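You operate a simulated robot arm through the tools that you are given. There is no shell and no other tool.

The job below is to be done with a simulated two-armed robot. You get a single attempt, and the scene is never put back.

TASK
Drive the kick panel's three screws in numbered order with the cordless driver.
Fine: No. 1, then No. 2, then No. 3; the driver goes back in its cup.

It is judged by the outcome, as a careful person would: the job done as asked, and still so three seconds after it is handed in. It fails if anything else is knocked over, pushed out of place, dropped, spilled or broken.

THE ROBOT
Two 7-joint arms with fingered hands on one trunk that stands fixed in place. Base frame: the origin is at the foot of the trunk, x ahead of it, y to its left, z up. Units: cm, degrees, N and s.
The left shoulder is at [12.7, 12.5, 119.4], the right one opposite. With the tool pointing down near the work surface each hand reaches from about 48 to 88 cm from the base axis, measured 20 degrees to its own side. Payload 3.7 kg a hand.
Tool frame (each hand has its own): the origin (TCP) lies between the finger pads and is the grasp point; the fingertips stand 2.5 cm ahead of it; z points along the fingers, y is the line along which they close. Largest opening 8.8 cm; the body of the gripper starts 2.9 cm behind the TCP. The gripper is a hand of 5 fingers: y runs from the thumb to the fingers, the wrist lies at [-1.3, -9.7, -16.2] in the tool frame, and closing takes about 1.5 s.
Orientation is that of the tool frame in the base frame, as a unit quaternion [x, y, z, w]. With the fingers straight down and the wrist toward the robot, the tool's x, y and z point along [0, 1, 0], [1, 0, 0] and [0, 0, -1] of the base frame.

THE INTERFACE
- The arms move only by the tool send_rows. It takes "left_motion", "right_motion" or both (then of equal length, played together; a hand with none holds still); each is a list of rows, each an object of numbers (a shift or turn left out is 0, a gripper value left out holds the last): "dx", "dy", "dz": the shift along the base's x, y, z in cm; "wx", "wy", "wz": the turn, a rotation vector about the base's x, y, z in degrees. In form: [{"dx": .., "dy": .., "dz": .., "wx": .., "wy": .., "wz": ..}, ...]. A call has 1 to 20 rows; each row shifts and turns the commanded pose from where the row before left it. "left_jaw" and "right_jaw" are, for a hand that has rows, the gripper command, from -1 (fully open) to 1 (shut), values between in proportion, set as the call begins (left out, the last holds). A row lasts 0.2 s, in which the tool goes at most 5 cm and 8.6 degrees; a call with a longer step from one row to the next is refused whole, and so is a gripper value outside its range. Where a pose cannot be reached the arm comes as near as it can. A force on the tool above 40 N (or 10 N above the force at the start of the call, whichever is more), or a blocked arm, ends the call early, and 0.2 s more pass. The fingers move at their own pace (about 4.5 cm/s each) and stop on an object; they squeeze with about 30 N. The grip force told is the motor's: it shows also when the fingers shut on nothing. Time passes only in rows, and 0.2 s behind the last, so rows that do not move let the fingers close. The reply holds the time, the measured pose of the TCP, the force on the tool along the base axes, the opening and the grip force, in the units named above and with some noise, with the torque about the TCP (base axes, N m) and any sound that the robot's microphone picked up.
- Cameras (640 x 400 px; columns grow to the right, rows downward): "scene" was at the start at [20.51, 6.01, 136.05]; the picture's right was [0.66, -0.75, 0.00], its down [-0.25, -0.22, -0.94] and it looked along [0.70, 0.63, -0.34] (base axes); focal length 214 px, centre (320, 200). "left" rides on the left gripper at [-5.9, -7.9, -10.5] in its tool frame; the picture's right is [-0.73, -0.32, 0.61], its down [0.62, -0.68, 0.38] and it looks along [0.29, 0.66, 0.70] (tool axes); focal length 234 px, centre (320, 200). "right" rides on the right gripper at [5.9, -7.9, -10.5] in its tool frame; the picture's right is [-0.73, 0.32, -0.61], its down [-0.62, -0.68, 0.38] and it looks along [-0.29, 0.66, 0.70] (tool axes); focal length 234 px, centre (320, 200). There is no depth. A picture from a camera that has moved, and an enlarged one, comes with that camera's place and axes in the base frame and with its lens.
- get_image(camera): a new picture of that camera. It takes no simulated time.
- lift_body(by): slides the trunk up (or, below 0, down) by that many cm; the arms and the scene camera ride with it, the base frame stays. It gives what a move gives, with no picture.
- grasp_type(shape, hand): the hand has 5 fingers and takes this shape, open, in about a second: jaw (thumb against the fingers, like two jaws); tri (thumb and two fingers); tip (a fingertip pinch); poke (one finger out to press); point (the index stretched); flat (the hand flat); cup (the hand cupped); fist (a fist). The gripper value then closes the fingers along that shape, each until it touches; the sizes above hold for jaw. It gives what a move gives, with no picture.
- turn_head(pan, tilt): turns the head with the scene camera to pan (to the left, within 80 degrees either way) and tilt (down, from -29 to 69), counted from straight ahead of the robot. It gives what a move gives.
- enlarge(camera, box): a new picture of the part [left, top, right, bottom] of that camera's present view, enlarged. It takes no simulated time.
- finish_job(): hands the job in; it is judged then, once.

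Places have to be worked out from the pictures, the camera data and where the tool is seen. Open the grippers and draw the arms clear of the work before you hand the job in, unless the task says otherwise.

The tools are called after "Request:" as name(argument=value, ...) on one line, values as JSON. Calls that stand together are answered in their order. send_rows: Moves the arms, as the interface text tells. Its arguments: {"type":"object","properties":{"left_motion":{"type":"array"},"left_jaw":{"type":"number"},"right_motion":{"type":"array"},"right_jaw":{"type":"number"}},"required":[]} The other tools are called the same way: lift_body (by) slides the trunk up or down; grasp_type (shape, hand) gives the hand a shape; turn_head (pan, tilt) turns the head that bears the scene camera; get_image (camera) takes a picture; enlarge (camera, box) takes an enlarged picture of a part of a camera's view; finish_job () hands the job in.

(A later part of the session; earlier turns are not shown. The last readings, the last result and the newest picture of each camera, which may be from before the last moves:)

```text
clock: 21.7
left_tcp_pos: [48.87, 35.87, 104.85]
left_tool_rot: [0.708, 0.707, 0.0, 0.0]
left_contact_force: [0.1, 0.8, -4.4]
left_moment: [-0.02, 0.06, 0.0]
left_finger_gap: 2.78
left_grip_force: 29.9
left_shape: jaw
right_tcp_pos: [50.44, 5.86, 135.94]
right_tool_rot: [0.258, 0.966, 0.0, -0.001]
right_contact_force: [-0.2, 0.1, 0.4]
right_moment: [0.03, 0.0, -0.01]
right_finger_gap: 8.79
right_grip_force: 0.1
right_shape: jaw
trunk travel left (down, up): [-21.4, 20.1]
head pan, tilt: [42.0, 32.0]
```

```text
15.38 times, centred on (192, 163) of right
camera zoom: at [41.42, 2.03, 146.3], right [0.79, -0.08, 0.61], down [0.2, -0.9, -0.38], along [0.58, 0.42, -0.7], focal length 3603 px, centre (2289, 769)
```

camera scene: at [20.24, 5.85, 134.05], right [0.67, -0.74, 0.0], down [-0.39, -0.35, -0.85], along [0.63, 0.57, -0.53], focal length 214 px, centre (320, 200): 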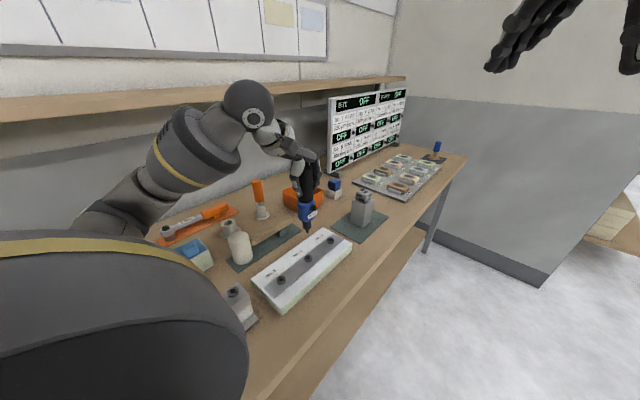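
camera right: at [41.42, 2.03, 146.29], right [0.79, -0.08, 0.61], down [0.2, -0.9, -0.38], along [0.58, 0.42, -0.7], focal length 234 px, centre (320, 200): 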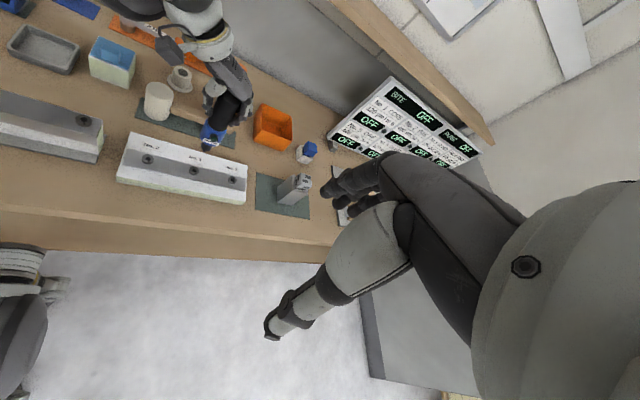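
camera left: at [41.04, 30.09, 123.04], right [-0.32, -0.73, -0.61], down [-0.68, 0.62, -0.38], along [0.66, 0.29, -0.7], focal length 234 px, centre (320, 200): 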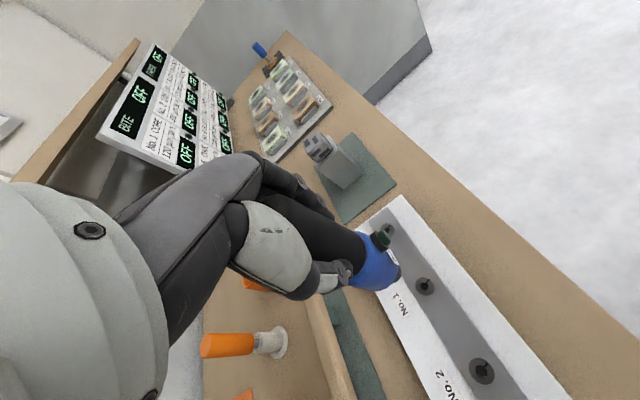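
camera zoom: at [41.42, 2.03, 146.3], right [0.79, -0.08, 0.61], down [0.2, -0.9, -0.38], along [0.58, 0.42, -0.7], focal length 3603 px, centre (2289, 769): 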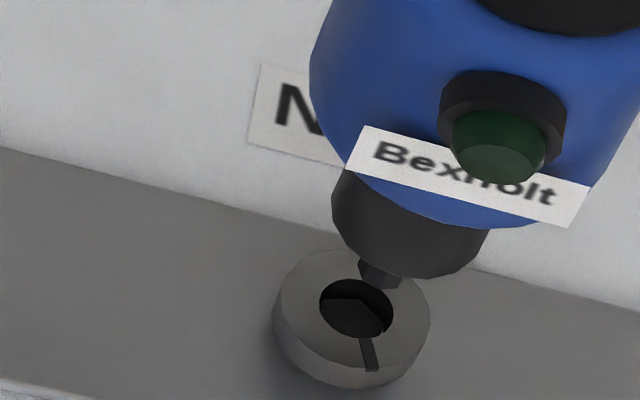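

Remaining: about −0.1 in x, 0 in y, drop ~1.14 cm. I correct and lower the bit gently into the socket.

Request:
send_rows(left_motion=[{"dx": -0.1, "dz": -0.2}, {"dz": -0.3}, {"dz": -0.3}, {"dz": -0.2}, {"dz": -0.2}, {}])

Request:
enlarge(camera="scene", box=[295, 240, 325, 265])

Request:
enlarge(camera="right", box=[178, 150, 206, 176])

```text
clock: 23.1
left_tcp_pos: [48.82, 35.85, 103.87]
left_tool_rot: [0.708, 0.706, 0.0, 0.0]
left_contact_force: [0.0, 0.7, -4.1]
left_moment: [0.01, -0.02, 0.0]
left_finger_gap: 2.77
left_grip_force: 29.7
left_shape: jaw
right_tcp_pos: [50.41, 6.02, 135.75]
right_tool_rot: [0.259, 0.966, 0.001, 0.0]
right_contact_force: [-0.5, 0.2, 0.5]
right_moment: [-0.01, -0.01, 0.0]
right_finger_gap: 8.78
right_grip_force: 0.1
right_shape: jaw
trunk travel left (down, up): [-21.4, 20.1]
head pan, tilt: [42.0, 32.0]
```

```text
16.00 times, centred on (310, 252) of scene
camera zoom: at [20.24, 5.84, 134.05], right [0.67, -0.74, 0.0], down [-0.39, -0.35, -0.85], along [0.63, 0.57, -0.53], focal length 3432 px, centre (480, -640)
```

zoom: 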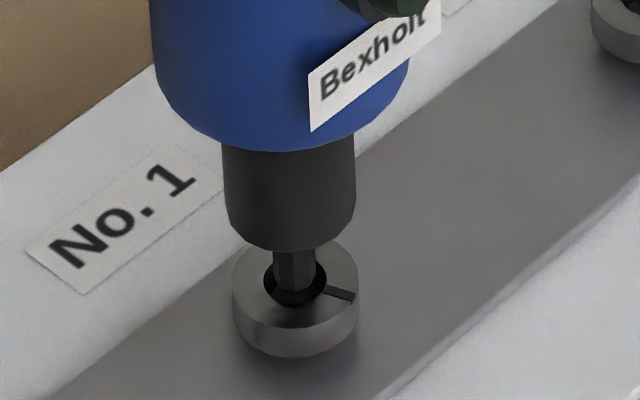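

```text
15.38 times, centred on (192, 163) of right
camera zoom: at [41.41, 2.03, 146.3], right [0.79, -0.08, 0.61], down [0.2, -0.9, -0.38], along [0.58, 0.42, -0.7], focal length 3603 px, centre (2289, 769)
```

zoom: 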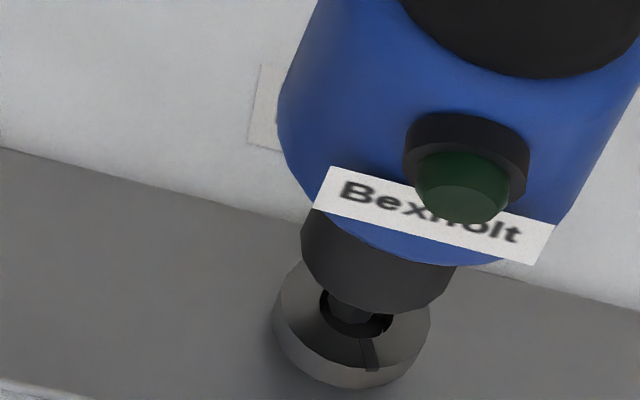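

The bit is entering the hole, well centred in the scene view and within ~1 mm in the right one. I nudge by 0.05 and lower slowly until I feel contact.

Request:
send_rows(left_motion=[{"dx": 0.05, "dy": 0.05, "dz": -0.15}, {"dz": -0.2}, {"dz": -0.2}, {"dz": -0.15}, {}])

Request:
enlarge(camera="scene", box=[295, 240, 325, 265])

Request:
enlarge(camera="right", box=[178, 150, 206, 176])

```text
clock: 24.3
left_tcp_pos: [48.97, 35.86, 103.02]
left_tool_rot: [0.707, 0.707, 0.0, 0.0]
left_contact_force: [-0.1, -0.4, -3.8]
left_moment: [0.02, 0.02, -0.05]
left_finger_gap: 2.74
left_grip_force: 30.1
left_shape: jaw
right_tcp_pos: [50.45, 5.92, 135.78]
right_tool_rot: [0.259, 0.966, 0.0, 0.0]
right_contact_force: [0.4, 0.9, -0.1]
right_moment: [0.02, 0.02, 0.01]
right_finger_gap: 8.76
right_grip_force: 0.0
right_shape: jaw
trunk travel left (down, up): [-21.4, 20.1]
head pan, tilt: [42.0, 32.0]
```

```text
16.00 times, centred on (310, 252) of scene
camera zoom: at [20.24, 5.84, 134.05], right [0.67, -0.74, 0.0], down [-0.39, -0.35, -0.85], along [0.63, 0.57, -0.53], focal length 3432 px, centre (480, -640)
```

zoom: 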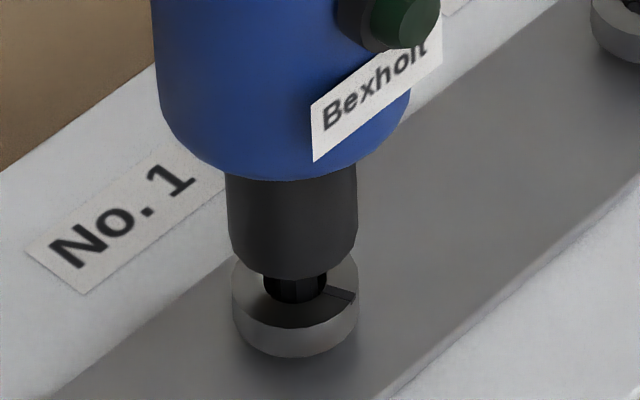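

```text
15.38 times, centred on (192, 163) of right
camera zoom: at [41.41, 2.03, 146.3], right [0.79, -0.08, 0.61], down [0.2, -0.9, -0.38], along [0.58, 0.42, -0.7], focal length 3603 px, centre (2289, 769)
```

zoom: 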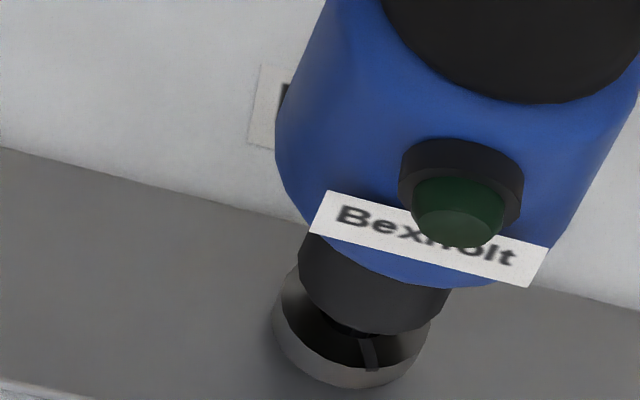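

The bit is in the hole without contact yet. I continue down in small steps, pressing until force appears.

Request:
send_rows(left_motion=[{"dz": -0.15}, {"dz": -0.15}, {"dz": -0.1}, {}])

Request:
enlarge(camera="scene", box=[290, 225, 330, 265])

```text
clock: 25.3
left_tcp_pos: [48.82, 35.89, 102.55]
left_tool_rot: [0.708, 0.707, 0.0, 0.0]
left_contact_force: [-0.7, 0.5, -4.9]
left_moment: [-0.03, 0.02, -0.03]
left_finger_gap: 2.73
left_grip_force: 30.0
left_shape: jaw
right_tcp_pos: [50.54, 5.95, 135.8]
right_tool_rot: [0.259, 0.966, 0.0, -0.001]
right_contact_force: [-0.5, 0.9, -1.3]
right_moment: [0.02, 0.0, 0.01]
right_finger_gap: 8.78
right_grip_force: 0.1
right_shape: jaw
trunk travel left (down, up): [-21.4, 20.1]
head pan, tilt: [42.0, 32.0]
```

```text
10.00 times, centred on (310, 245) of scene
camera zoom: at [20.24, 5.84, 134.05], right [0.67, -0.74, 0.0], down [-0.39, -0.35, -0.85], along [0.63, 0.57, -0.53], focal length 2145 px, centre (420, -250)
```

zoom: 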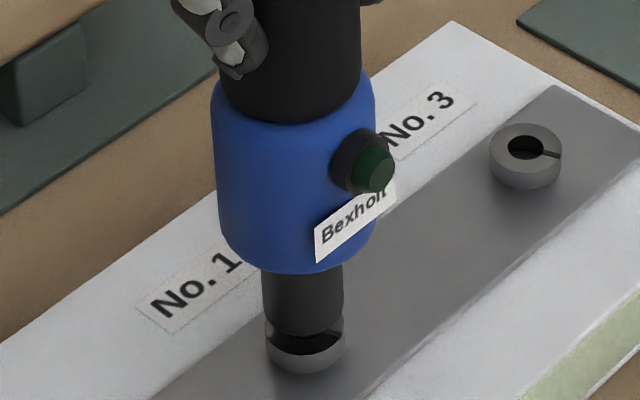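

Still no contact; the chuck is close to the head. I press on in 0.1 cm steps.

Request:
send_rows(left_motion=[{"dz": -0.1}, {"dz": -0.1}, {"dz": -0.1}, {}])

Request:
enlarge(camera="scene", box=[290, 225, 330, 265])

```text
clock: 26.3
left_tcp_pos: [48.95, 35.76, 102.38]
left_tool_rot: [0.708, 0.707, 0.001, 0.0]
left_contact_force: [0.6, 0.0, -5.1]
left_moment: [-0.01, 0.0, -0.01]
left_finger_gap: 2.74
left_grip_force: 29.8
left_shape: jaw
right_tcp_pos: [50.39, 5.8, 135.74]
right_tool_rot: [0.259, 0.966, 0.0, -0.001]
right_contact_force: [0.0, 0.1, -0.5]
right_moment: [0.02, 0.0, 0.0]
right_finger_gap: 8.76
right_grip_force: 0.1
right_shape: jaw
trunk travel left (down, up): [-21.4, 20.1]
head pan, tilt: [42.0, 32.0]
```

```text
10.00 times, centred on (310, 245) of scene
camera zoom: at [20.24, 5.84, 134.05], right [0.67, -0.74, 0.0], down [-0.39, -0.35, -0.85], along [0.63, 0.57, -0.53], focal length 2145 px, centre (420, -250)
```

zoom: 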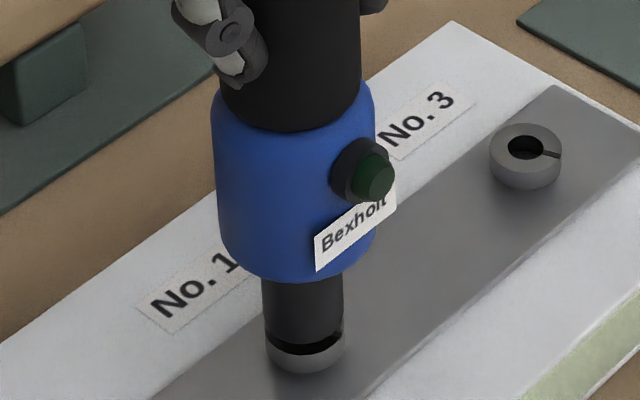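

Nearly touching. Two more 0.1 cm steps, then hold to watch force and sound.

Request:
send_rows(left_motion=[{"dz": -0.1}, {"dz": -0.1}, {}, {}])

Request:
enlarge(camera="scene", box=[290, 225, 330, 265])

```text
clock: 27.3
left_tcp_pos: [48.87, 35.88, 101.99]
left_tool_rot: [0.708, 0.706, 0.001, 0.0]
left_contact_force: [0.1, -0.8, -4.5]
left_moment: [-0.04, 0.0, 0.0]
left_finger_gap: 2.76
left_grip_force: 29.8
left_shape: jaw
right_tcp_pos: [50.44, 5.85, 135.75]
right_tool_rot: [0.259, 0.966, 0.0, 0.0]
right_contact_force: [0.4, 0.3, -0.5]
right_moment: [-0.05, -0.01, -0.02]
right_finger_gap: 8.76
right_grip_force: 0.0
right_shape: jaw
trunk travel left (down, up): [-21.4, 20.1]
head pan, tilt: [42.0, 32.0]
```

```text
10.00 times, centred on (310, 245) of scene
camera zoom: at [20.24, 5.84, 134.05], right [0.67, -0.74, 0.0], down [-0.39, -0.35, -0.85], along [0.63, 0.57, -0.53], focal length 2145 px, centre (420, -250)
```

zoom: 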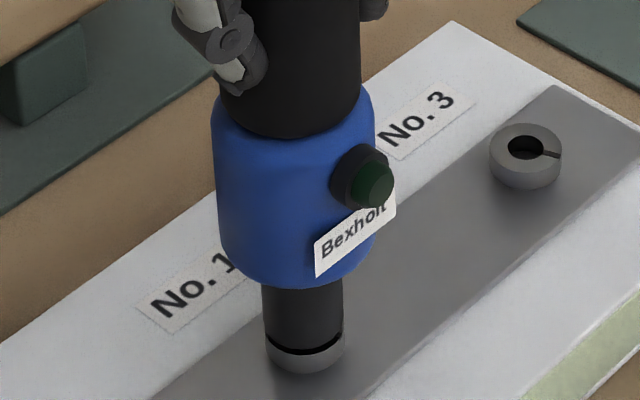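

Still free. I continue with 0.1 cm steps until contact builds.

Request:
send_rows(left_motion=[{"dz": -0.1}, {"dz": -0.1}, {"dz": -0.1}, {}])

Request:
enlarge(camera="scene", box=[290, 225, 330, 265])

```text
clock: 28.3
left_tcp_pos: [48.96, 35.81, 102.03]
left_tool_rot: [0.708, 0.707, 0.002, 0.0]
left_contact_force: [1.1, -0.5, 9.2]
left_moment: [0.01, -0.03, -0.02]
left_finger_gap: 2.81
left_grip_force: 30.2
left_shape: jaw
right_tcp_pos: [50.32, 5.79, 135.8]
right_tool_rot: [0.259, 0.966, 0.001, 0.0]
right_contact_force: [0.2, -0.1, 0.0]
right_moment: [0.02, 0.0, -0.04]
right_finger_gap: 8.8
right_grip_force: 0.2
right_shape: jaw
trunk travel left (down, up): [-21.4, 20.1]
head pan, tilt: [42.0, 32.0]
```

```text
10.00 times, centred on (310, 245) of scene
camera zoom: at [20.12, 5.76, 134.09], right [0.67, -0.74, 0.0], down [-0.39, -0.35, -0.85], along [0.63, 0.57, -0.53], focal length 2145 px, centre (420, -250)
```

zoom: 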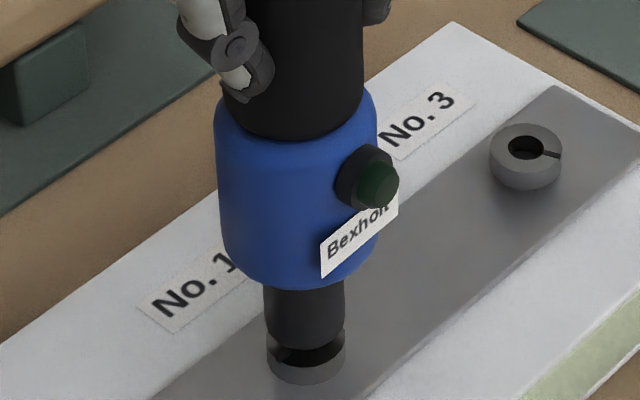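

Contact: reaction ~14 N, and the notch on screw No. 1 has turned and the head sits lower – the driver is push-to-start. I keep following it down in small steps.

Request:
send_rows(left_motion=[{"dz": -0.1}, {"dz": -0.1}, {"dz": -0.1}, {}])

Request:
enlarge(camera="scene", box=[290, 225, 330, 265])

```text
clock: 29.3
left_tcp_pos: [48.69, 35.8, 101.85]
left_tool_rot: [0.708, 0.706, 0.003, 0.002]
left_contact_force: [1.5, -0.7, 24.4]
left_moment: [0.04, -0.13, 0.02]
left_finger_gap: 2.88
left_grip_force: 29.8
left_shape: jaw
right_tcp_pos: [50.17, 5.74, 135.85]
right_tool_rot: [0.259, 0.966, 0.001, 0.002]
right_contact_force: [0.5, -1.1, -1.1]
right_moment: [-0.01, 0.02, -0.02]
right_finger_gap: 8.76
right_grip_force: 0.1
right_shape: jaw
trunk travel left (down, up): [-21.4, 20.1]
head pan, tilt: [42.0, 32.0]
```

```text
10.00 times, centred on (310, 245) of scene
camera zoom: at [20.01, 5.67, 134.12], right [0.67, -0.74, 0.0], down [-0.39, -0.35, -0.85], along [0.63, 0.57, -0.53], focal length 2145 px, centre (420, -250)
```

zoom: 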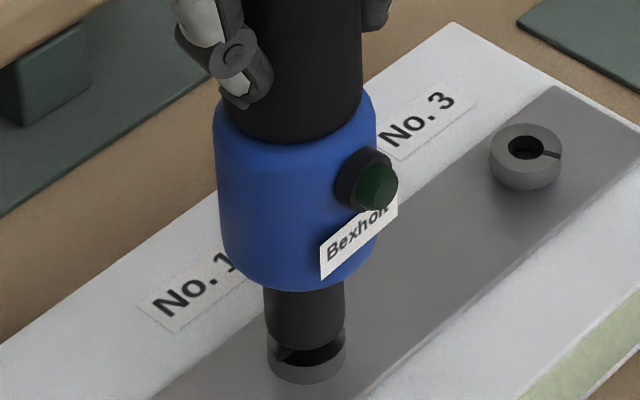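

The reaction is now ~29 N and the head looks unchanged since the last step. I inspect the head and lamp from both cameras.

Request:
enlarge(camera="right", box=[178, 145, 206, 173])

Request:
enlarge(camera="scene", box=[300, 248, 318, 264])

Request:
enlarge(camera="left", box=[350, 220, 470, 310])

```text
14.29 times, centred on (192, 159) of right
camera zoom: at [41.15, 1.84, 146.41], right [0.79, -0.08, 0.61], down [0.2, -0.9, -0.38], along [0.58, 0.42, -0.69], focal length 3345 px, centre (2149, 786)
```

zoom: 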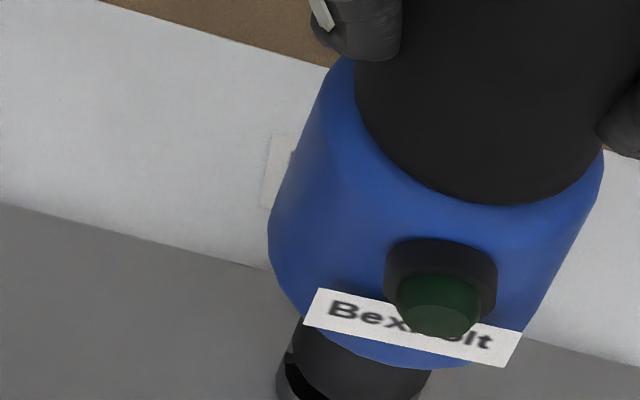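

```text
16.00 times, centred on (309, 256) of scene
camera zoom: at [20.01, 5.67, 134.12], right [0.67, -0.74, 0.0], down [-0.39, -0.35, -0.85], along [0.63, 0.57, -0.53], focal length 3432 px, centre (496, -696)
```

zoom: 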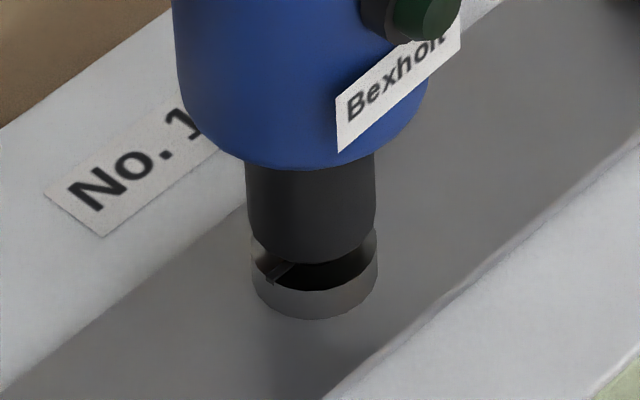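

```text
4.44 times, centred on (410, 265) of left
camera zoom: at [40.75, 29.86, 112.32], right [-0.32, -0.72, -0.61], down [-0.68, 0.63, -0.39], along [0.66, 0.29, -0.69], focal length 1041 px, centre (-80, -89)
```

zoom: 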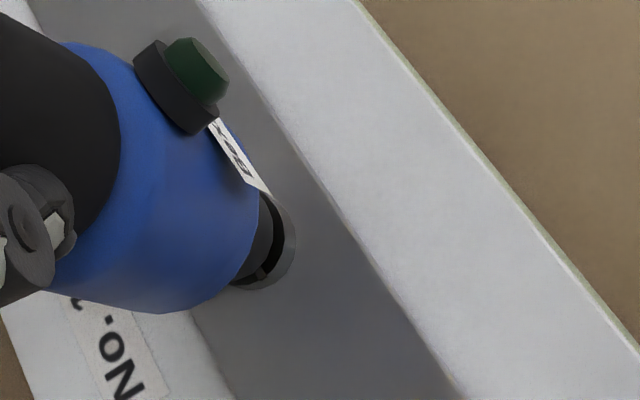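

The head is about 0.35 cm lower and its notch has swung round. I hold the present pressure for a second and look again for rotation, lamp or sound.

Request:
send_rows(left_motion=[{}, {}, {}, {}])

Request:
enlarge(camera="scene", box=[300, 248, 318, 264])

Request:
enlarge(camera="scene", box=[306, 234, 324, 250])

```text
clock: 30.3
left_tcp_pos: [48.67, 35.86, 101.71]
left_tool_rot: [0.708, 0.706, 0.003, 0.0]
left_contact_force: [1.1, -1.2, 28.0]
left_moment: [0.0, -0.14, 0.02]
left_finger_gap: 2.94
left_grip_force: 30.2
left_shape: jaw
right_tcp_pos: [50.19, 5.78, 135.97]
right_tool_rot: [0.259, 0.966, 0.0, 0.001]
right_contact_force: [-0.5, -0.2, -1.1]
right_moment: [0.05, 0.01, 0.01]
right_finger_gap: 8.78
right_grip_force: 0.0
right_shape: jaw
trunk travel left (down, up): [-21.4, 20.1]
head pan, tilt: [42.0, 32.0]
```

```text
16.00 times, centred on (309, 256) of scene
camera zoom: at [19.99, 5.65, 134.11], right [0.67, -0.74, 0.0], down [-0.39, -0.35, -0.85], along [0.63, 0.57, -0.53], focal length 3432 px, centre (496, -696)
```

zoom: 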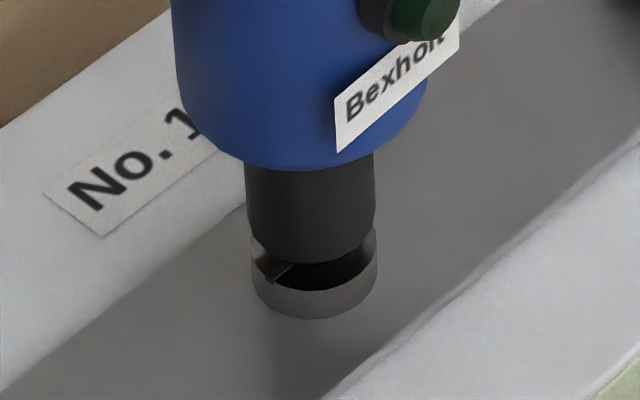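

```text
16.00 times, centred on (315, 242) of scene
camera zoom: at [19.99, 5.65, 134.11], right [0.67, -0.74, 0.0], down [-0.39, -0.35, -0.85], along [0.63, 0.57, -0.53], focal length 3432 px, centre (400, -472)
```

zoom: 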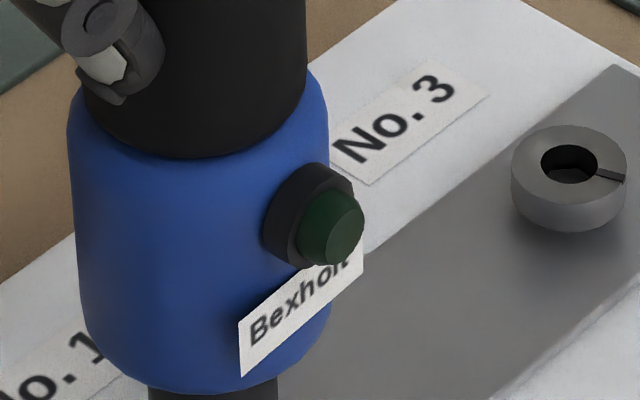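

Nothing further turns, and the head now sits directly on the plate (No. 3 by contrast still floats over its shadow). I back off the driver to inspect screw No. 1.

Request:
send_rows(left_motion=[{"dz": 0.3}, {"dz": 0.4}, {"dz": 0.6}, {"dz": 0.8}, {"dz": 0.8}, {}])

Request:
enlarge(camera="scene", box=[290, 230, 340, 270])

Request:
enlarge(camera="right", box=[130, 130, 250, 205])

```text
clock: 31.7
left_tcp_pos: [48.89, 35.94, 104.46]
left_tool_rot: [0.708, 0.706, -0.001, 0.0]
left_contact_force: [-0.5, -0.8, -4.5]
left_moment: [0.02, 0.02, 0.0]
left_finger_gap: 2.83
left_grip_force: 30.0
left_shape: jaw
right_tcp_pos: [50.45, 5.9, 135.69]
right_tool_rot: [0.258, 0.966, 0.0, 0.0]
right_contact_force: [-0.6, 0.0, 0.5]
right_moment: [-0.01, 0.01, -0.02]
right_finger_gap: 8.77
right_grip_force: 0.1
right_shape: jaw
trunk travel left (down, up): [-21.4, 20.1]
head pan, tilt: [42.0, 32.0]
```

```text
10.00 times, centred on (315, 250) of scene
camera zoom: at [20.24, 5.84, 134.05], right [0.67, -0.74, 0.0], down [-0.39, -0.35, -0.85], along [0.63, 0.57, -0.53], focal length 2145 px, centre (370, -300)
```

zoom: 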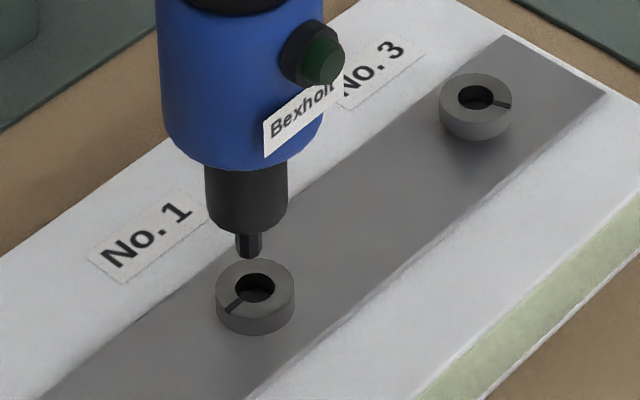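

```text
5.33 times, centred on (190, 168) of right
camera zoom: at [41.41, 2.03, 146.29], right [0.79, -0.08, 0.61], down [0.2, -0.9, -0.38], along [0.58, 0.42, -0.7], focal length 1249 px, centre (1013, 373)
```

zoom: 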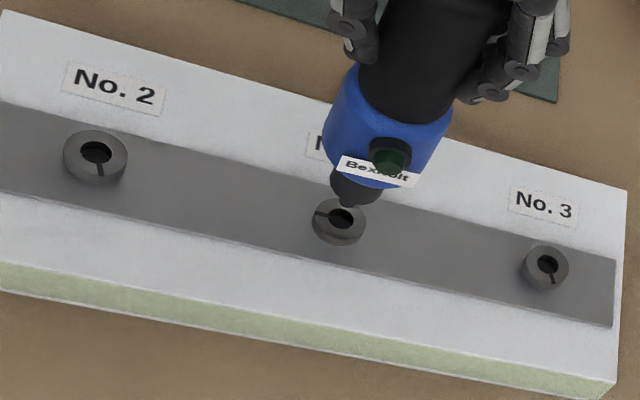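

Request:
enlarge(camera="scene", box=[302, 250, 318, 266])

Request:
enlarge(camera="scene", box=[323, 232, 339, 248])

Request:
enlarge(camera="right", box=[183, 160, 203, 180])

Request:
enlarge(camera="right", box=[222, 168, 242, 188])

```text
16.00 times, centred on (310, 258) of scene
camera zoom: at [20.24, 5.84, 134.05], right [0.67, -0.74, 0.0], down [-0.39, -0.35, -0.85], along [0.63, 0.57, -0.53], focal length 3432 px, centre (480, -728)
```

zoom: 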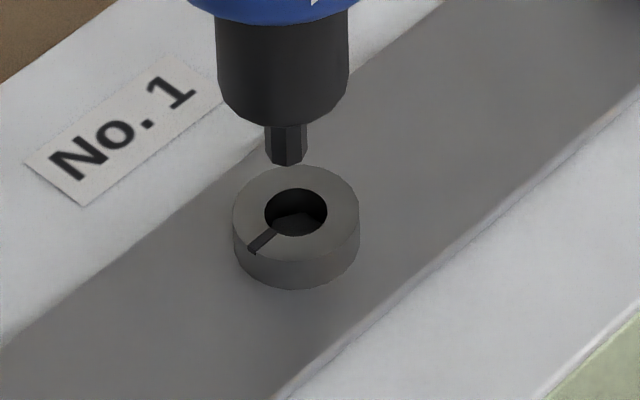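

```text
16.00 times, centred on (331, 240) of scene
camera zoom: at [20.24, 5.84, 134.05], right [0.67, -0.74, 0.0], down [-0.39, -0.35, -0.85], along [0.63, 0.57, -0.53], focal length 3432 px, centre (144, -440)
```

zoom: 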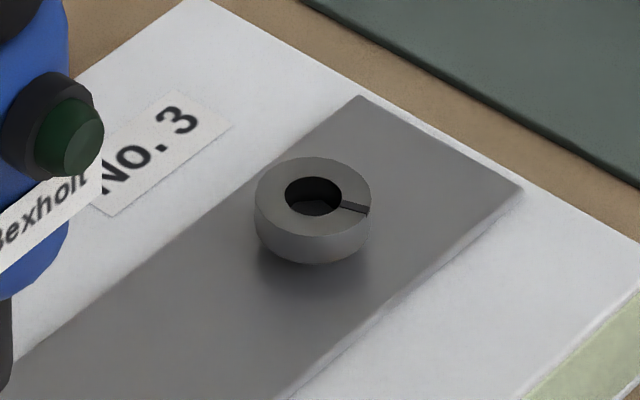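

```text
16.00 times, centred on (193, 170) of right
camera zoom: at [41.41, 2.03, 146.29], right [0.79, -0.08, 0.61], down [0.2, -0.9, -0.38], along [0.58, 0.42, -0.7], focal length 3747 px, centre (2352, 680)
```

zoom: 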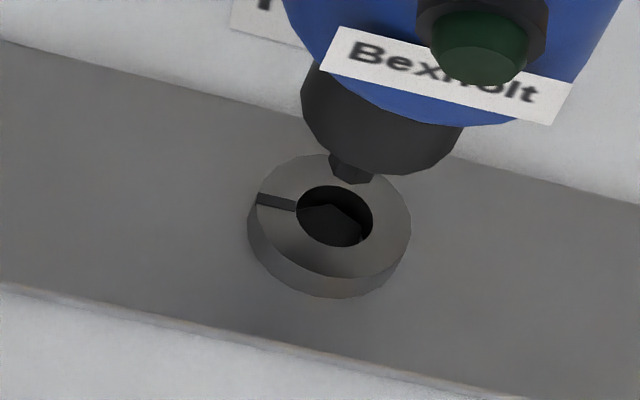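

```text
16.00 times, centred on (232, 178) of right
camera zoom: at [41.41, 2.03, 146.29], right [0.79, -0.08, 0.61], down [0.2, -0.9, -0.38], along [0.58, 0.42, -0.7], focal length 3747 px, centre (1728, 552)
```

zoom: 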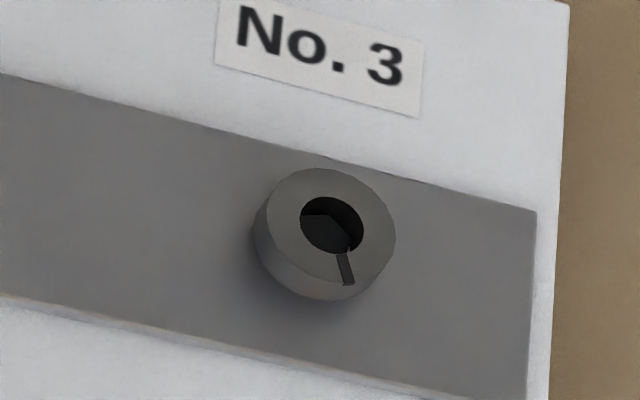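

Screw No. 1 has dropped ~0.5 cm and sits flush on the plate with no shadow gap. I check the lamp on the driver for comparison.

Request:
enlarge(camera="scene", box=[306, 226, 324, 242])

Request:
enlarge(camera="right", box=[190, 145, 220, 165])

```text
16.00 times, centred on (315, 234) of scene
camera zoom: at [20.24, 5.84, 134.05], right [0.67, -0.74, 0.0], down [-0.39, -0.35, -0.85], along [0.63, 0.57, -0.53], focal length 3432 px, centre (400, -344)
```

zoom: 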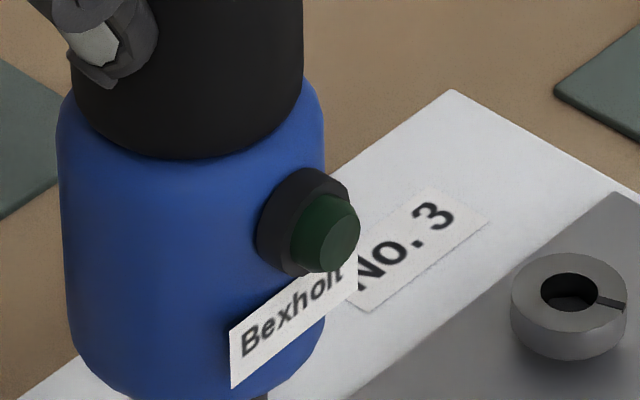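

```text
16.00 times, centred on (205, 155) of right
camera zoom: at [41.41, 2.03, 146.29], right [0.79, -0.08, 0.61], down [0.2, -0.9, -0.38], along [0.58, 0.42, -0.7], focal length 3747 px, centre (2160, 920)
```

zoom: 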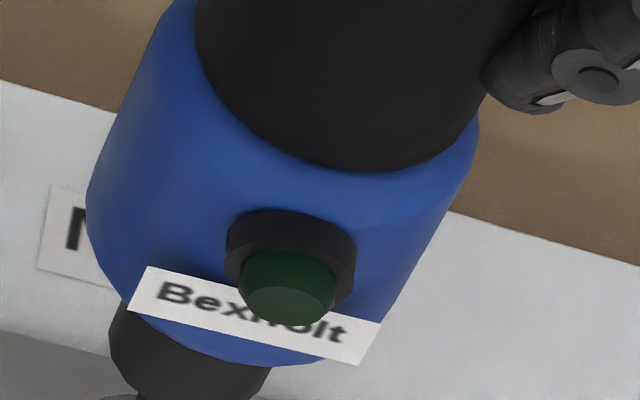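

Line-up with the plate's centre line confirms No. 1 is seated (gap ≈ 0) while No. 3 still has a ~0.5 cm gap. Next I raise the driver and shift 9.5 cm in −x over screw No. 2.

Request:
send_rows(left_motion=[{"dz": 0.8}, {"dz": 0.8}, {"dx": -1.0}, {"dx": -1.8}, {"dx": -1.9}, {"dx": -1.9, "dy": -0.08}, {"dx": -1.8}, {"dx": -1.03}, {}, {}])

Request:
get_image(camera="scene")

Request:
get_image(camera="right")

```text
clock: 33.9
left_tcp_pos: [40.22, 36.56, 106.1]
left_tool_rot: [0.708, 0.706, -0.002, 0.0]
left_contact_force: [0.9, -0.6, -4.8]
left_moment: [0.04, 0.05, 0.04]
left_finger_gap: 2.81
left_grip_force: 30.0
left_shape: jaw
left hand out of reach, approached as far as the arm can: row 7, 8
right_tcp_pos: [50.42, 5.9, 135.72]
right_tool_rot: [0.259, 0.966, 0.0, 0.001]
right_contact_force: [-0.4, -0.4, -0.4]
right_moment: [0.0, 0.02, -0.02]
right_finger_gap: 8.78
right_grip_force: 0.0
right_shape: jaw
trunk travel left (down, up): [-21.4, 20.1]
head pan, tilt: [42.0, 32.0]
```

```text
taken
camera scene: at [20.23, 5.84, 134.05], right [0.67, -0.74, 0.0], down [-0.39, -0.35, -0.85], along [0.63, 0.57, -0.53], focal length 214 px, centre (320, 200)
```

scene: 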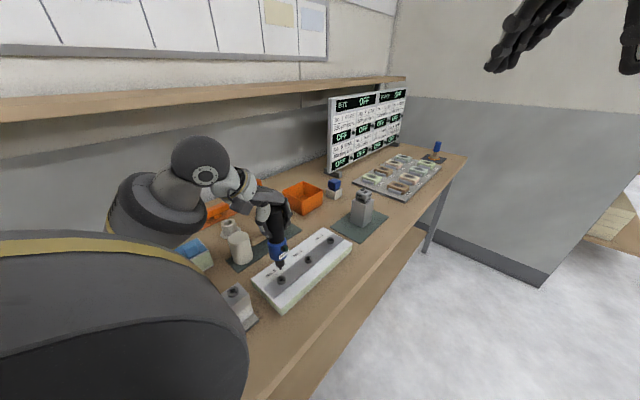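

```text
taken
camera right: at [41.41, 2.03, 146.3], right [0.79, -0.08, 0.61], down [0.2, -0.9, -0.38], along [0.58, 0.42, -0.7], focal length 234 px, centre (320, 200)
```

right: 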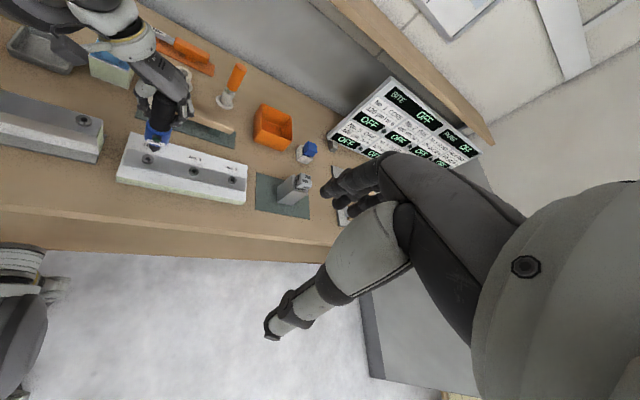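

Screw No. 2 is too close in for this wrist orientation (about 1 cm short). I back off, raise, and yaw the left hand −60° so the wrist sits further from the shoulder, then return over No. 2.

Request:
send_rows(left_motion=[{"dx": 1.5, "dz": 0.8}, {"dx": 1.5, "dz": 0.8}, {"dz": 0.4, "wz": -6}, {"wz": -7.5}, {"wz": -7.5}, {"wz": -7.5}, {"wz": -7.5}, {"wz": -7.5}, {"wz": -7.5}, {"wz": -6}, {"wz": -3}, {}])

Request:
get_image(camera="scene")

Request:
get_image(camera="right")

```text
clock: 36.5
left_tcp_pos: [43.24, 36.5, 108.11]
left_tool_rot: [0.966, 0.257, 0.0, 0.001]
left_contact_force: [0.4, -0.1, -4.7]
left_moment: [0.0, -0.04, 0.02]
left_finger_gap: 2.84
left_grip_force: 30.2
left_shape: jaw
right_tcp_pos: [50.41, 5.88, 135.81]
right_tool_rot: [0.259, 0.966, -0.001, 0.0]
right_contact_force: [0.6, -0.1, -0.8]
right_moment: [0.02, 0.03, -0.01]
right_finger_gap: 8.77
right_grip_force: 0.0
right_shape: jaw
trunk travel left (down, up): [-21.4, 20.1]
head pan, tilt: [42.0, 32.0]
```

```text
taken
camera scene: at [20.23, 5.84, 134.05], right [0.67, -0.74, 0.0], down [-0.39, -0.35, -0.85], along [0.63, 0.57, -0.53], focal length 214 px, centre (320, 200)
```

scene: 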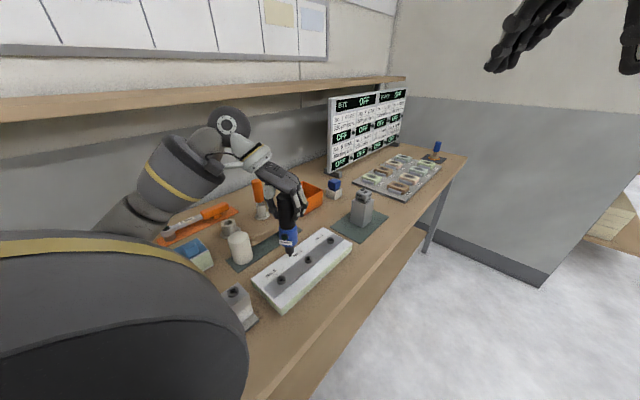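

```text
taken
camera right: at [41.41, 2.02, 146.3], right [0.79, -0.08, 0.61], down [0.2, -0.9, -0.38], along [0.58, 0.42, -0.7], focal length 234 px, centre (320, 200)
```

right: 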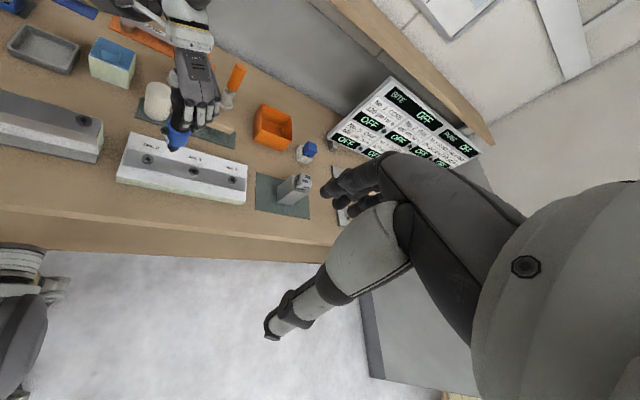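

The yaw worked and the pose is well in reach. I move over No. 2 (about (39.35, 35.85)) and lower to ~3 cm above it, then measure.

Request:
send_rows(left_motion=[{"dx": -1.2, "dy": -0.3}, {"dx": -1.5, "dy": -0.35}, {"dx": -1.2}, {"dz": -1.0}, {"dz": -0.7}, {}, {}])

Request:
enlarge(camera="scene", box=[265, 255, 301, 285])

Request:
enlarge(camera="right", box=[132, 135, 172, 170])

```text
clock: 38.1
left_tcp_pos: [39.39, 35.88, 106.42]
left_tool_rot: [0.966, 0.258, 0.0, 0.0]
left_contact_force: [0.4, -0.3, -4.0]
left_moment: [0.01, 0.0, -0.01]
left_finger_gap: 2.82
left_grip_force: 30.5
left_shape: jaw
right_tcp_pos: [50.52, 6.0, 135.81]
right_tool_rot: [0.259, 0.966, 0.0, 0.0]
right_contact_force: [-0.3, 0.2, 0.0]
right_moment: [0.01, 0.03, -0.03]
right_finger_gap: 8.79
right_grip_force: 0.1
right_shape: jaw
trunk travel left (down, up): [-21.4, 20.1]
head pan, tilt: [42.0, 32.0]
```

```text
13.33 times, centred on (283, 270) of scene
camera zoom: at [20.23, 5.84, 134.05], right [0.67, -0.74, 0.0], down [-0.39, -0.35, -0.85], along [0.63, 0.57, -0.53], focal length 2860 px, centre (813, -733)
```

zoom: 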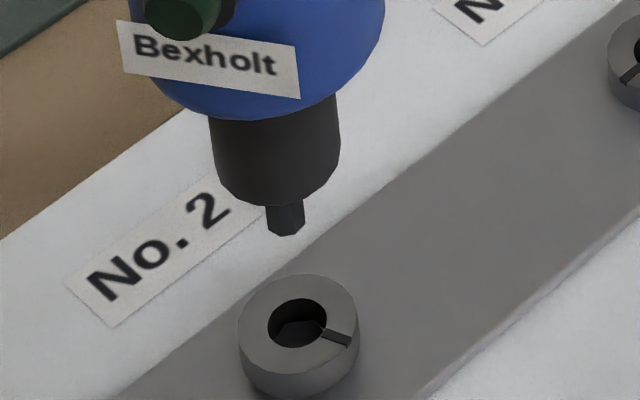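

```text
11.43 times, centred on (152, 152) of right
camera zoom: at [41.4, 2.03, 146.3], right [0.79, -0.08, 0.61], down [0.2, -0.9, -0.38], along [0.58, 0.42, -0.7], focal length 2676 px, centre (2240, 743)
```

zoom: 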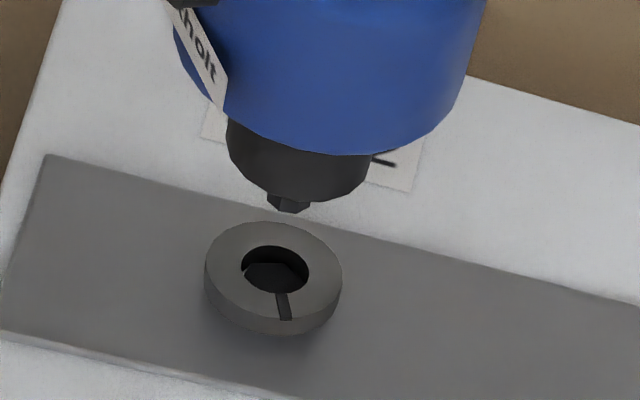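

The tip is within half a millimetre of the axis of No. 2, about 2.6 cm above. I descend 2.0 cm and re-check.

Request:
send_rows(left_motion=[{"dx": -0.03, "dz": -0.5}, {"dz": -0.6}, {"dz": -0.6}, {"dz": -0.5}, {}])

Request:
enlarge(camera="scene", box=[265, 260, 301, 290])

Request:
enlarge(camera="right", box=[132, 140, 172, 175])

```text
clock: 39.3
left_tcp_pos: [39.21, 35.9, 104.16]
left_tool_rot: [0.966, 0.258, 0.0, 0.0]
left_contact_force: [-0.1, -0.2, -3.9]
left_moment: [-0.01, -0.03, -0.01]
left_finger_gap: 2.82
left_grip_force: 30.1
left_shape: jaw
right_tcp_pos: [50.42, 5.8, 135.76]
right_tool_rot: [0.259, 0.966, 0.0, 0.0]
right_contact_force: [0.2, 0.6, -0.4]
right_moment: [0.0, 0.02, -0.01]
right_finger_gap: 8.77
right_grip_force: 0.0
right_shape: jaw
trunk travel left (down, up): [-21.4, 20.1]
head pan, tilt: [42.0, 32.0]
```

```text
13.33 times, centred on (283, 275) of scene
camera zoom: at [20.23, 5.84, 134.05], right [0.67, -0.74, 0.0], down [-0.39, -0.35, -0.85], along [0.63, 0.57, -0.53], focal length 2860 px, centre (813, -800)
```

zoom: 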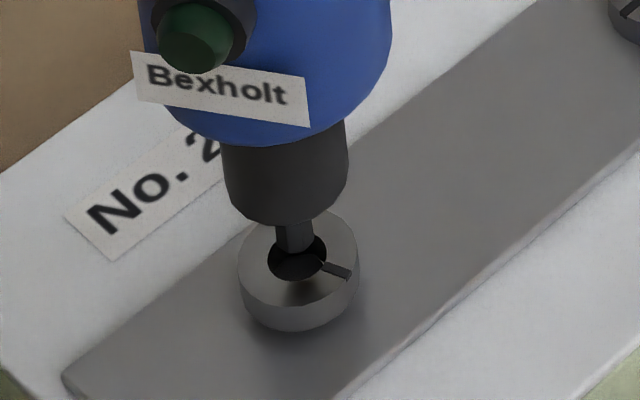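

```text
11.43 times, centred on (152, 158) of right
camera zoom: at [41.41, 2.03, 146.3], right [0.79, -0.08, 0.61], down [0.2, -0.9, -0.38], along [0.58, 0.42, -0.7], focal length 2676 px, centre (2240, 686)
```

zoom: 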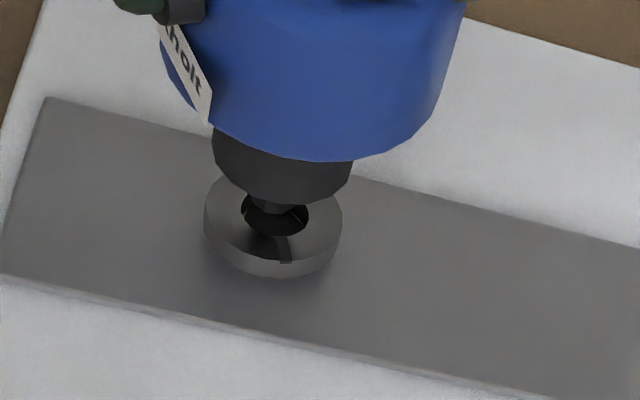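

The bit is right at the hole, centred in both views. I lower 1.5 cm into the socket.

Request:
send_rows(left_motion=[{"dz": -0.3}, {"dz": -0.3}, {"dz": -0.3}, {"dz": -0.3}, {"dz": -0.3}, {}])

Request:
enlarge(camera="scene", box=[263, 250, 303, 290])

```text
clock: 40.7
left_tcp_pos: [39.19, 35.84, 102.85]
left_tool_rot: [0.966, 0.258, 0.0, 0.0]
left_contact_force: [-0.6, 0.0, -4.8]
left_moment: [0.02, 0.04, -0.03]
left_finger_gap: 2.81
left_grip_force: 29.9
left_shape: jaw
right_tcp_pos: [50.37, 5.91, 135.82]
right_tool_rot: [0.259, 0.966, 0.0, -0.001]
right_contact_force: [-0.2, 0.1, -0.1]
right_moment: [-0.02, 0.01, -0.04]
right_finger_gap: 8.8
right_grip_force: 0.1
right_shape: jaw
trunk travel left (down, up): [-21.4, 20.1]
head pan, tilt: [42.0, 32.0]
```

```text
10.00 times, centred on (283, 270) of scene
camera zoom: at [20.23, 5.84, 134.05], right [0.67, -0.74, 0.0], down [-0.39, -0.35, -0.85], along [0.63, 0.57, -0.53], focal length 2145 px, centre (690, -500)
```

zoom: 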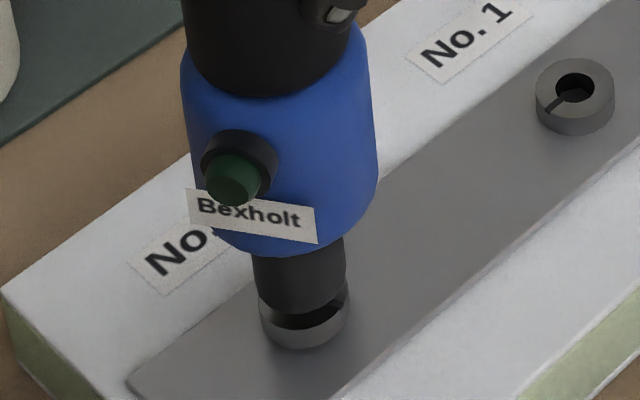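

In the socket, no contact yet. I approach in small steps watching lamp, notch and force.

Request:
send_rows(left_motion=[{"dz": -0.2}, {"dz": -0.2}, {"dz": -0.1}])

Request:
enlarge(camera="scene", box=[263, 250, 303, 290])

```text
clock: 41.5
left_tcp_pos: [39.16, 35.94, 102.2]
left_tool_rot: [0.966, 0.257, 0.0, 0.0]
left_contact_force: [-0.2, 0.4, -5.0]
left_moment: [-0.02, 0.04, 0.01]
left_finger_gap: 2.82
left_grip_force: 29.6
left_shape: jaw
right_tcp_pos: [50.49, 5.98, 135.79]
right_tool_rot: [0.26, 0.966, 0.0, 0.0]
right_contact_force: [0.7, 0.8, -0.7]
right_moment: [-0.03, 0.0, -0.02]
right_finger_gap: 8.77
right_grip_force: 0.1
right_shape: jaw
trunk travel left (down, up): [-21.4, 20.1]
head pan, tilt: [42.0, 32.0]
```

```text
10.00 times, centred on (283, 270) of scene
camera zoom: at [20.23, 5.84, 134.05], right [0.67, -0.74, 0.0], down [-0.39, -0.35, -0.85], along [0.63, 0.57, -0.53], focal length 2145 px, centre (690, -500)
```

zoom: 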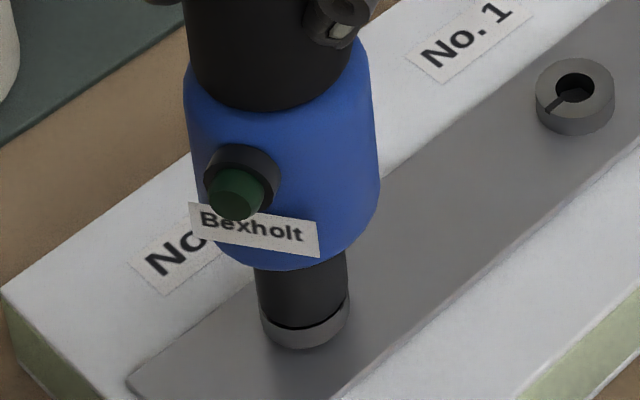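

Request:
send_rows(left_motion=[{"dz": -0.15}])

Request:
enlarge(camera="scene", box=[263, 250, 303, 290])

```text
clock: 41.9
left_tcp_pos: [39.19, 35.78, 102.12]
left_tool_rot: [0.966, 0.257, 0.0, 0.0]
left_contact_force: [0.3, -0.3, -5.0]
left_moment: [0.01, 0.01, 0.03]
left_finger_gap: 2.82
left_grip_force: 30.1
left_shape: jaw
right_tcp_pos: [50.51, 5.95, 135.77]
right_tool_rot: [0.259, 0.966, -0.001, -0.001]
right_contact_force: [-0.2, -0.5, -0.4]
right_moment: [-0.03, 0.02, -0.01]
right_finger_gap: 8.75
right_grip_force: 0.1
right_shape: jaw
trunk travel left (down, up): [-21.4, 20.1]
head pan, tilt: [42.0, 32.0]
```

```text
10.00 times, centred on (283, 270) of scene
camera zoom: at [20.23, 5.84, 134.05], right [0.67, -0.74, 0.0], down [-0.39, -0.35, -0.85], along [0.63, 0.57, -0.53], focal length 2145 px, centre (690, -500)
```

zoom: 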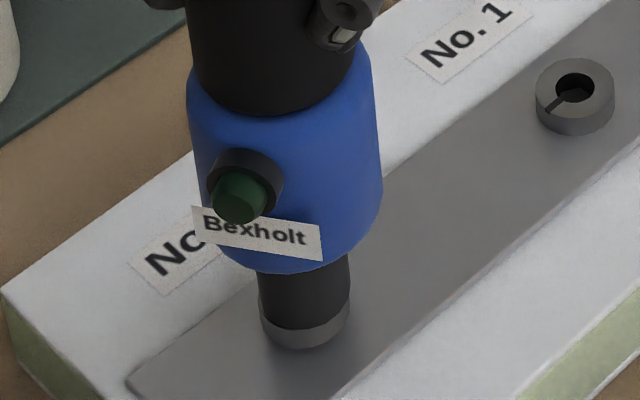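

Request:
send_rows(left_motion=[{"dz": -0.15}])

Request:
enlarge(camera="scene", box=[263, 250, 303, 290])

```text
clock: 42.3
left_tcp_pos: [39.24, 35.81, 101.95]
left_tool_rot: [0.966, 0.259, 0.001, 0.001]
left_contact_force: [-0.5, -1.1, 1.4]
left_moment: [0.04, 0.01, 0.01]
left_finger_gap: 2.83
left_grip_force: 30.3
left_shape: jaw
right_tcp_pos: [50.36, 5.9, 135.84]
right_tool_rot: [0.259, 0.966, 0.0, 0.0]
right_contact_force: [-0.3, -0.9, 0.3]
right_moment: [-0.02, -0.01, 0.0]
right_finger_gap: 8.78
right_grip_force: 0.0
right_shape: jaw
trunk travel left (down, up): [-21.4, 20.1]
head pan, tilt: [42.0, 32.0]
```

```text
10.00 times, centred on (283, 270) of scene
camera zoom: at [20.18, 5.81, 134.07], right [0.67, -0.74, 0.0], down [-0.39, -0.35, -0.85], along [0.63, 0.57, -0.53], focal length 2145 px, centre (690, -500)
```

zoom: 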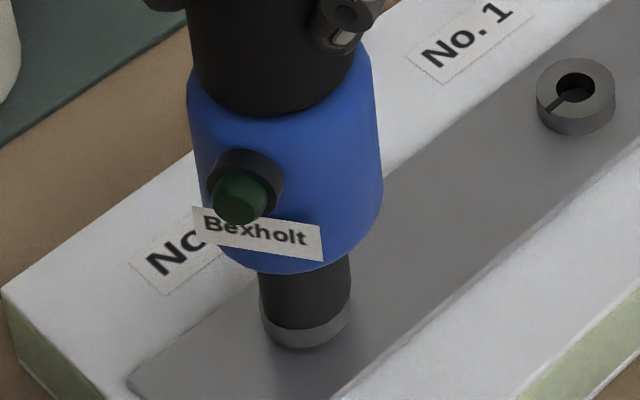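

Contact just starts (~6 N). I press a little further, still one short row at a time.

Request:
send_rows(left_motion=[{"dz": -0.1}])

Request:
enlarge(camera="scene", box=[263, 250, 303, 290])

```text
clock: 42.7
left_tcp_pos: [39.14, 35.82, 102.05]
left_tool_rot: [0.966, 0.258, 0.001, 0.001]
left_contact_force: [-0.2, -0.5, 6.3]
left_moment: [0.0, 0.03, 0.05]
left_finger_gap: 2.82
left_grip_force: 30.0
left_shape: jaw
right_tcp_pos: [50.21, 5.88, 135.87]
right_tool_rot: [0.259, 0.966, -0.001, 0.0]
right_contact_force: [-0.2, 0.3, 0.1]
right_moment: [0.02, 0.01, -0.04]
right_finger_gap: 8.78
right_grip_force: 0.1
right_shape: jaw
trunk travel left (down, up): [-21.4, 20.1]
head pan, tilt: [42.0, 32.0]
```

```text
10.00 times, centred on (283, 270) of scene
camera zoom: at [20.15, 5.78, 134.08], right [0.67, -0.74, 0.0], down [-0.39, -0.35, -0.85], along [0.63, 0.57, -0.53], focal length 2145 px, centre (690, -500)
```

zoom: 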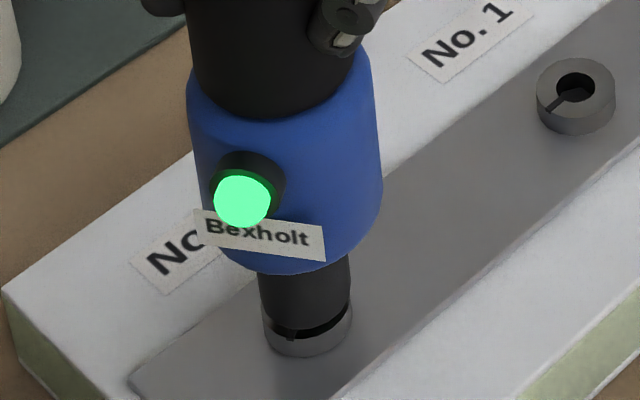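

The lamp is lit bright green and the notch has moved: the screw is being driven at ~11 N. I hold and watch.

Request:
send_rows(left_motion=[{}])

Request:
enlarge(camera="scene", box=[263, 250, 303, 290])

```text
clock: 43.1
left_tcp_pos: [39.17, 35.77, 102.0]
left_tool_rot: [0.966, 0.258, 0.0, 0.0]
left_contact_force: [0.4, 0.2, 7.9]
left_moment: [0.02, -0.01, 0.03]
left_finger_gap: 2.83
left_grip_force: 30.3
left_shape: jaw
right_tcp_pos: [50.41, 5.82, 135.82]
right_tool_rot: [0.259, 0.966, 0.0, 0.0]
right_contact_force: [0.3, 0.2, 0.1]
right_moment: [0.01, 0.0, 0.03]
right_finger_gap: 8.76
right_grip_force: 0.0
right_shape: jaw
trunk travel left (down, up): [-21.4, 20.1]
head pan, tilt: [42.0, 32.0]
```

```text
10.00 times, centred on (283, 270) of scene
camera zoom: at [20.14, 5.77, 134.08], right [0.67, -0.74, 0.0], down [-0.39, -0.35, -0.85], along [0.63, 0.57, -0.53], focal length 2145 px, centre (690, -500)
```

zoom: 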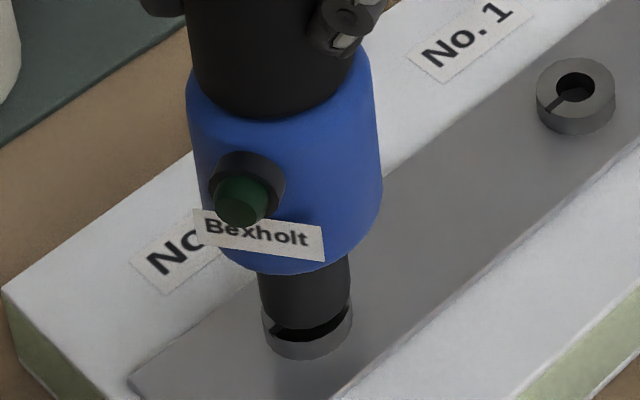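

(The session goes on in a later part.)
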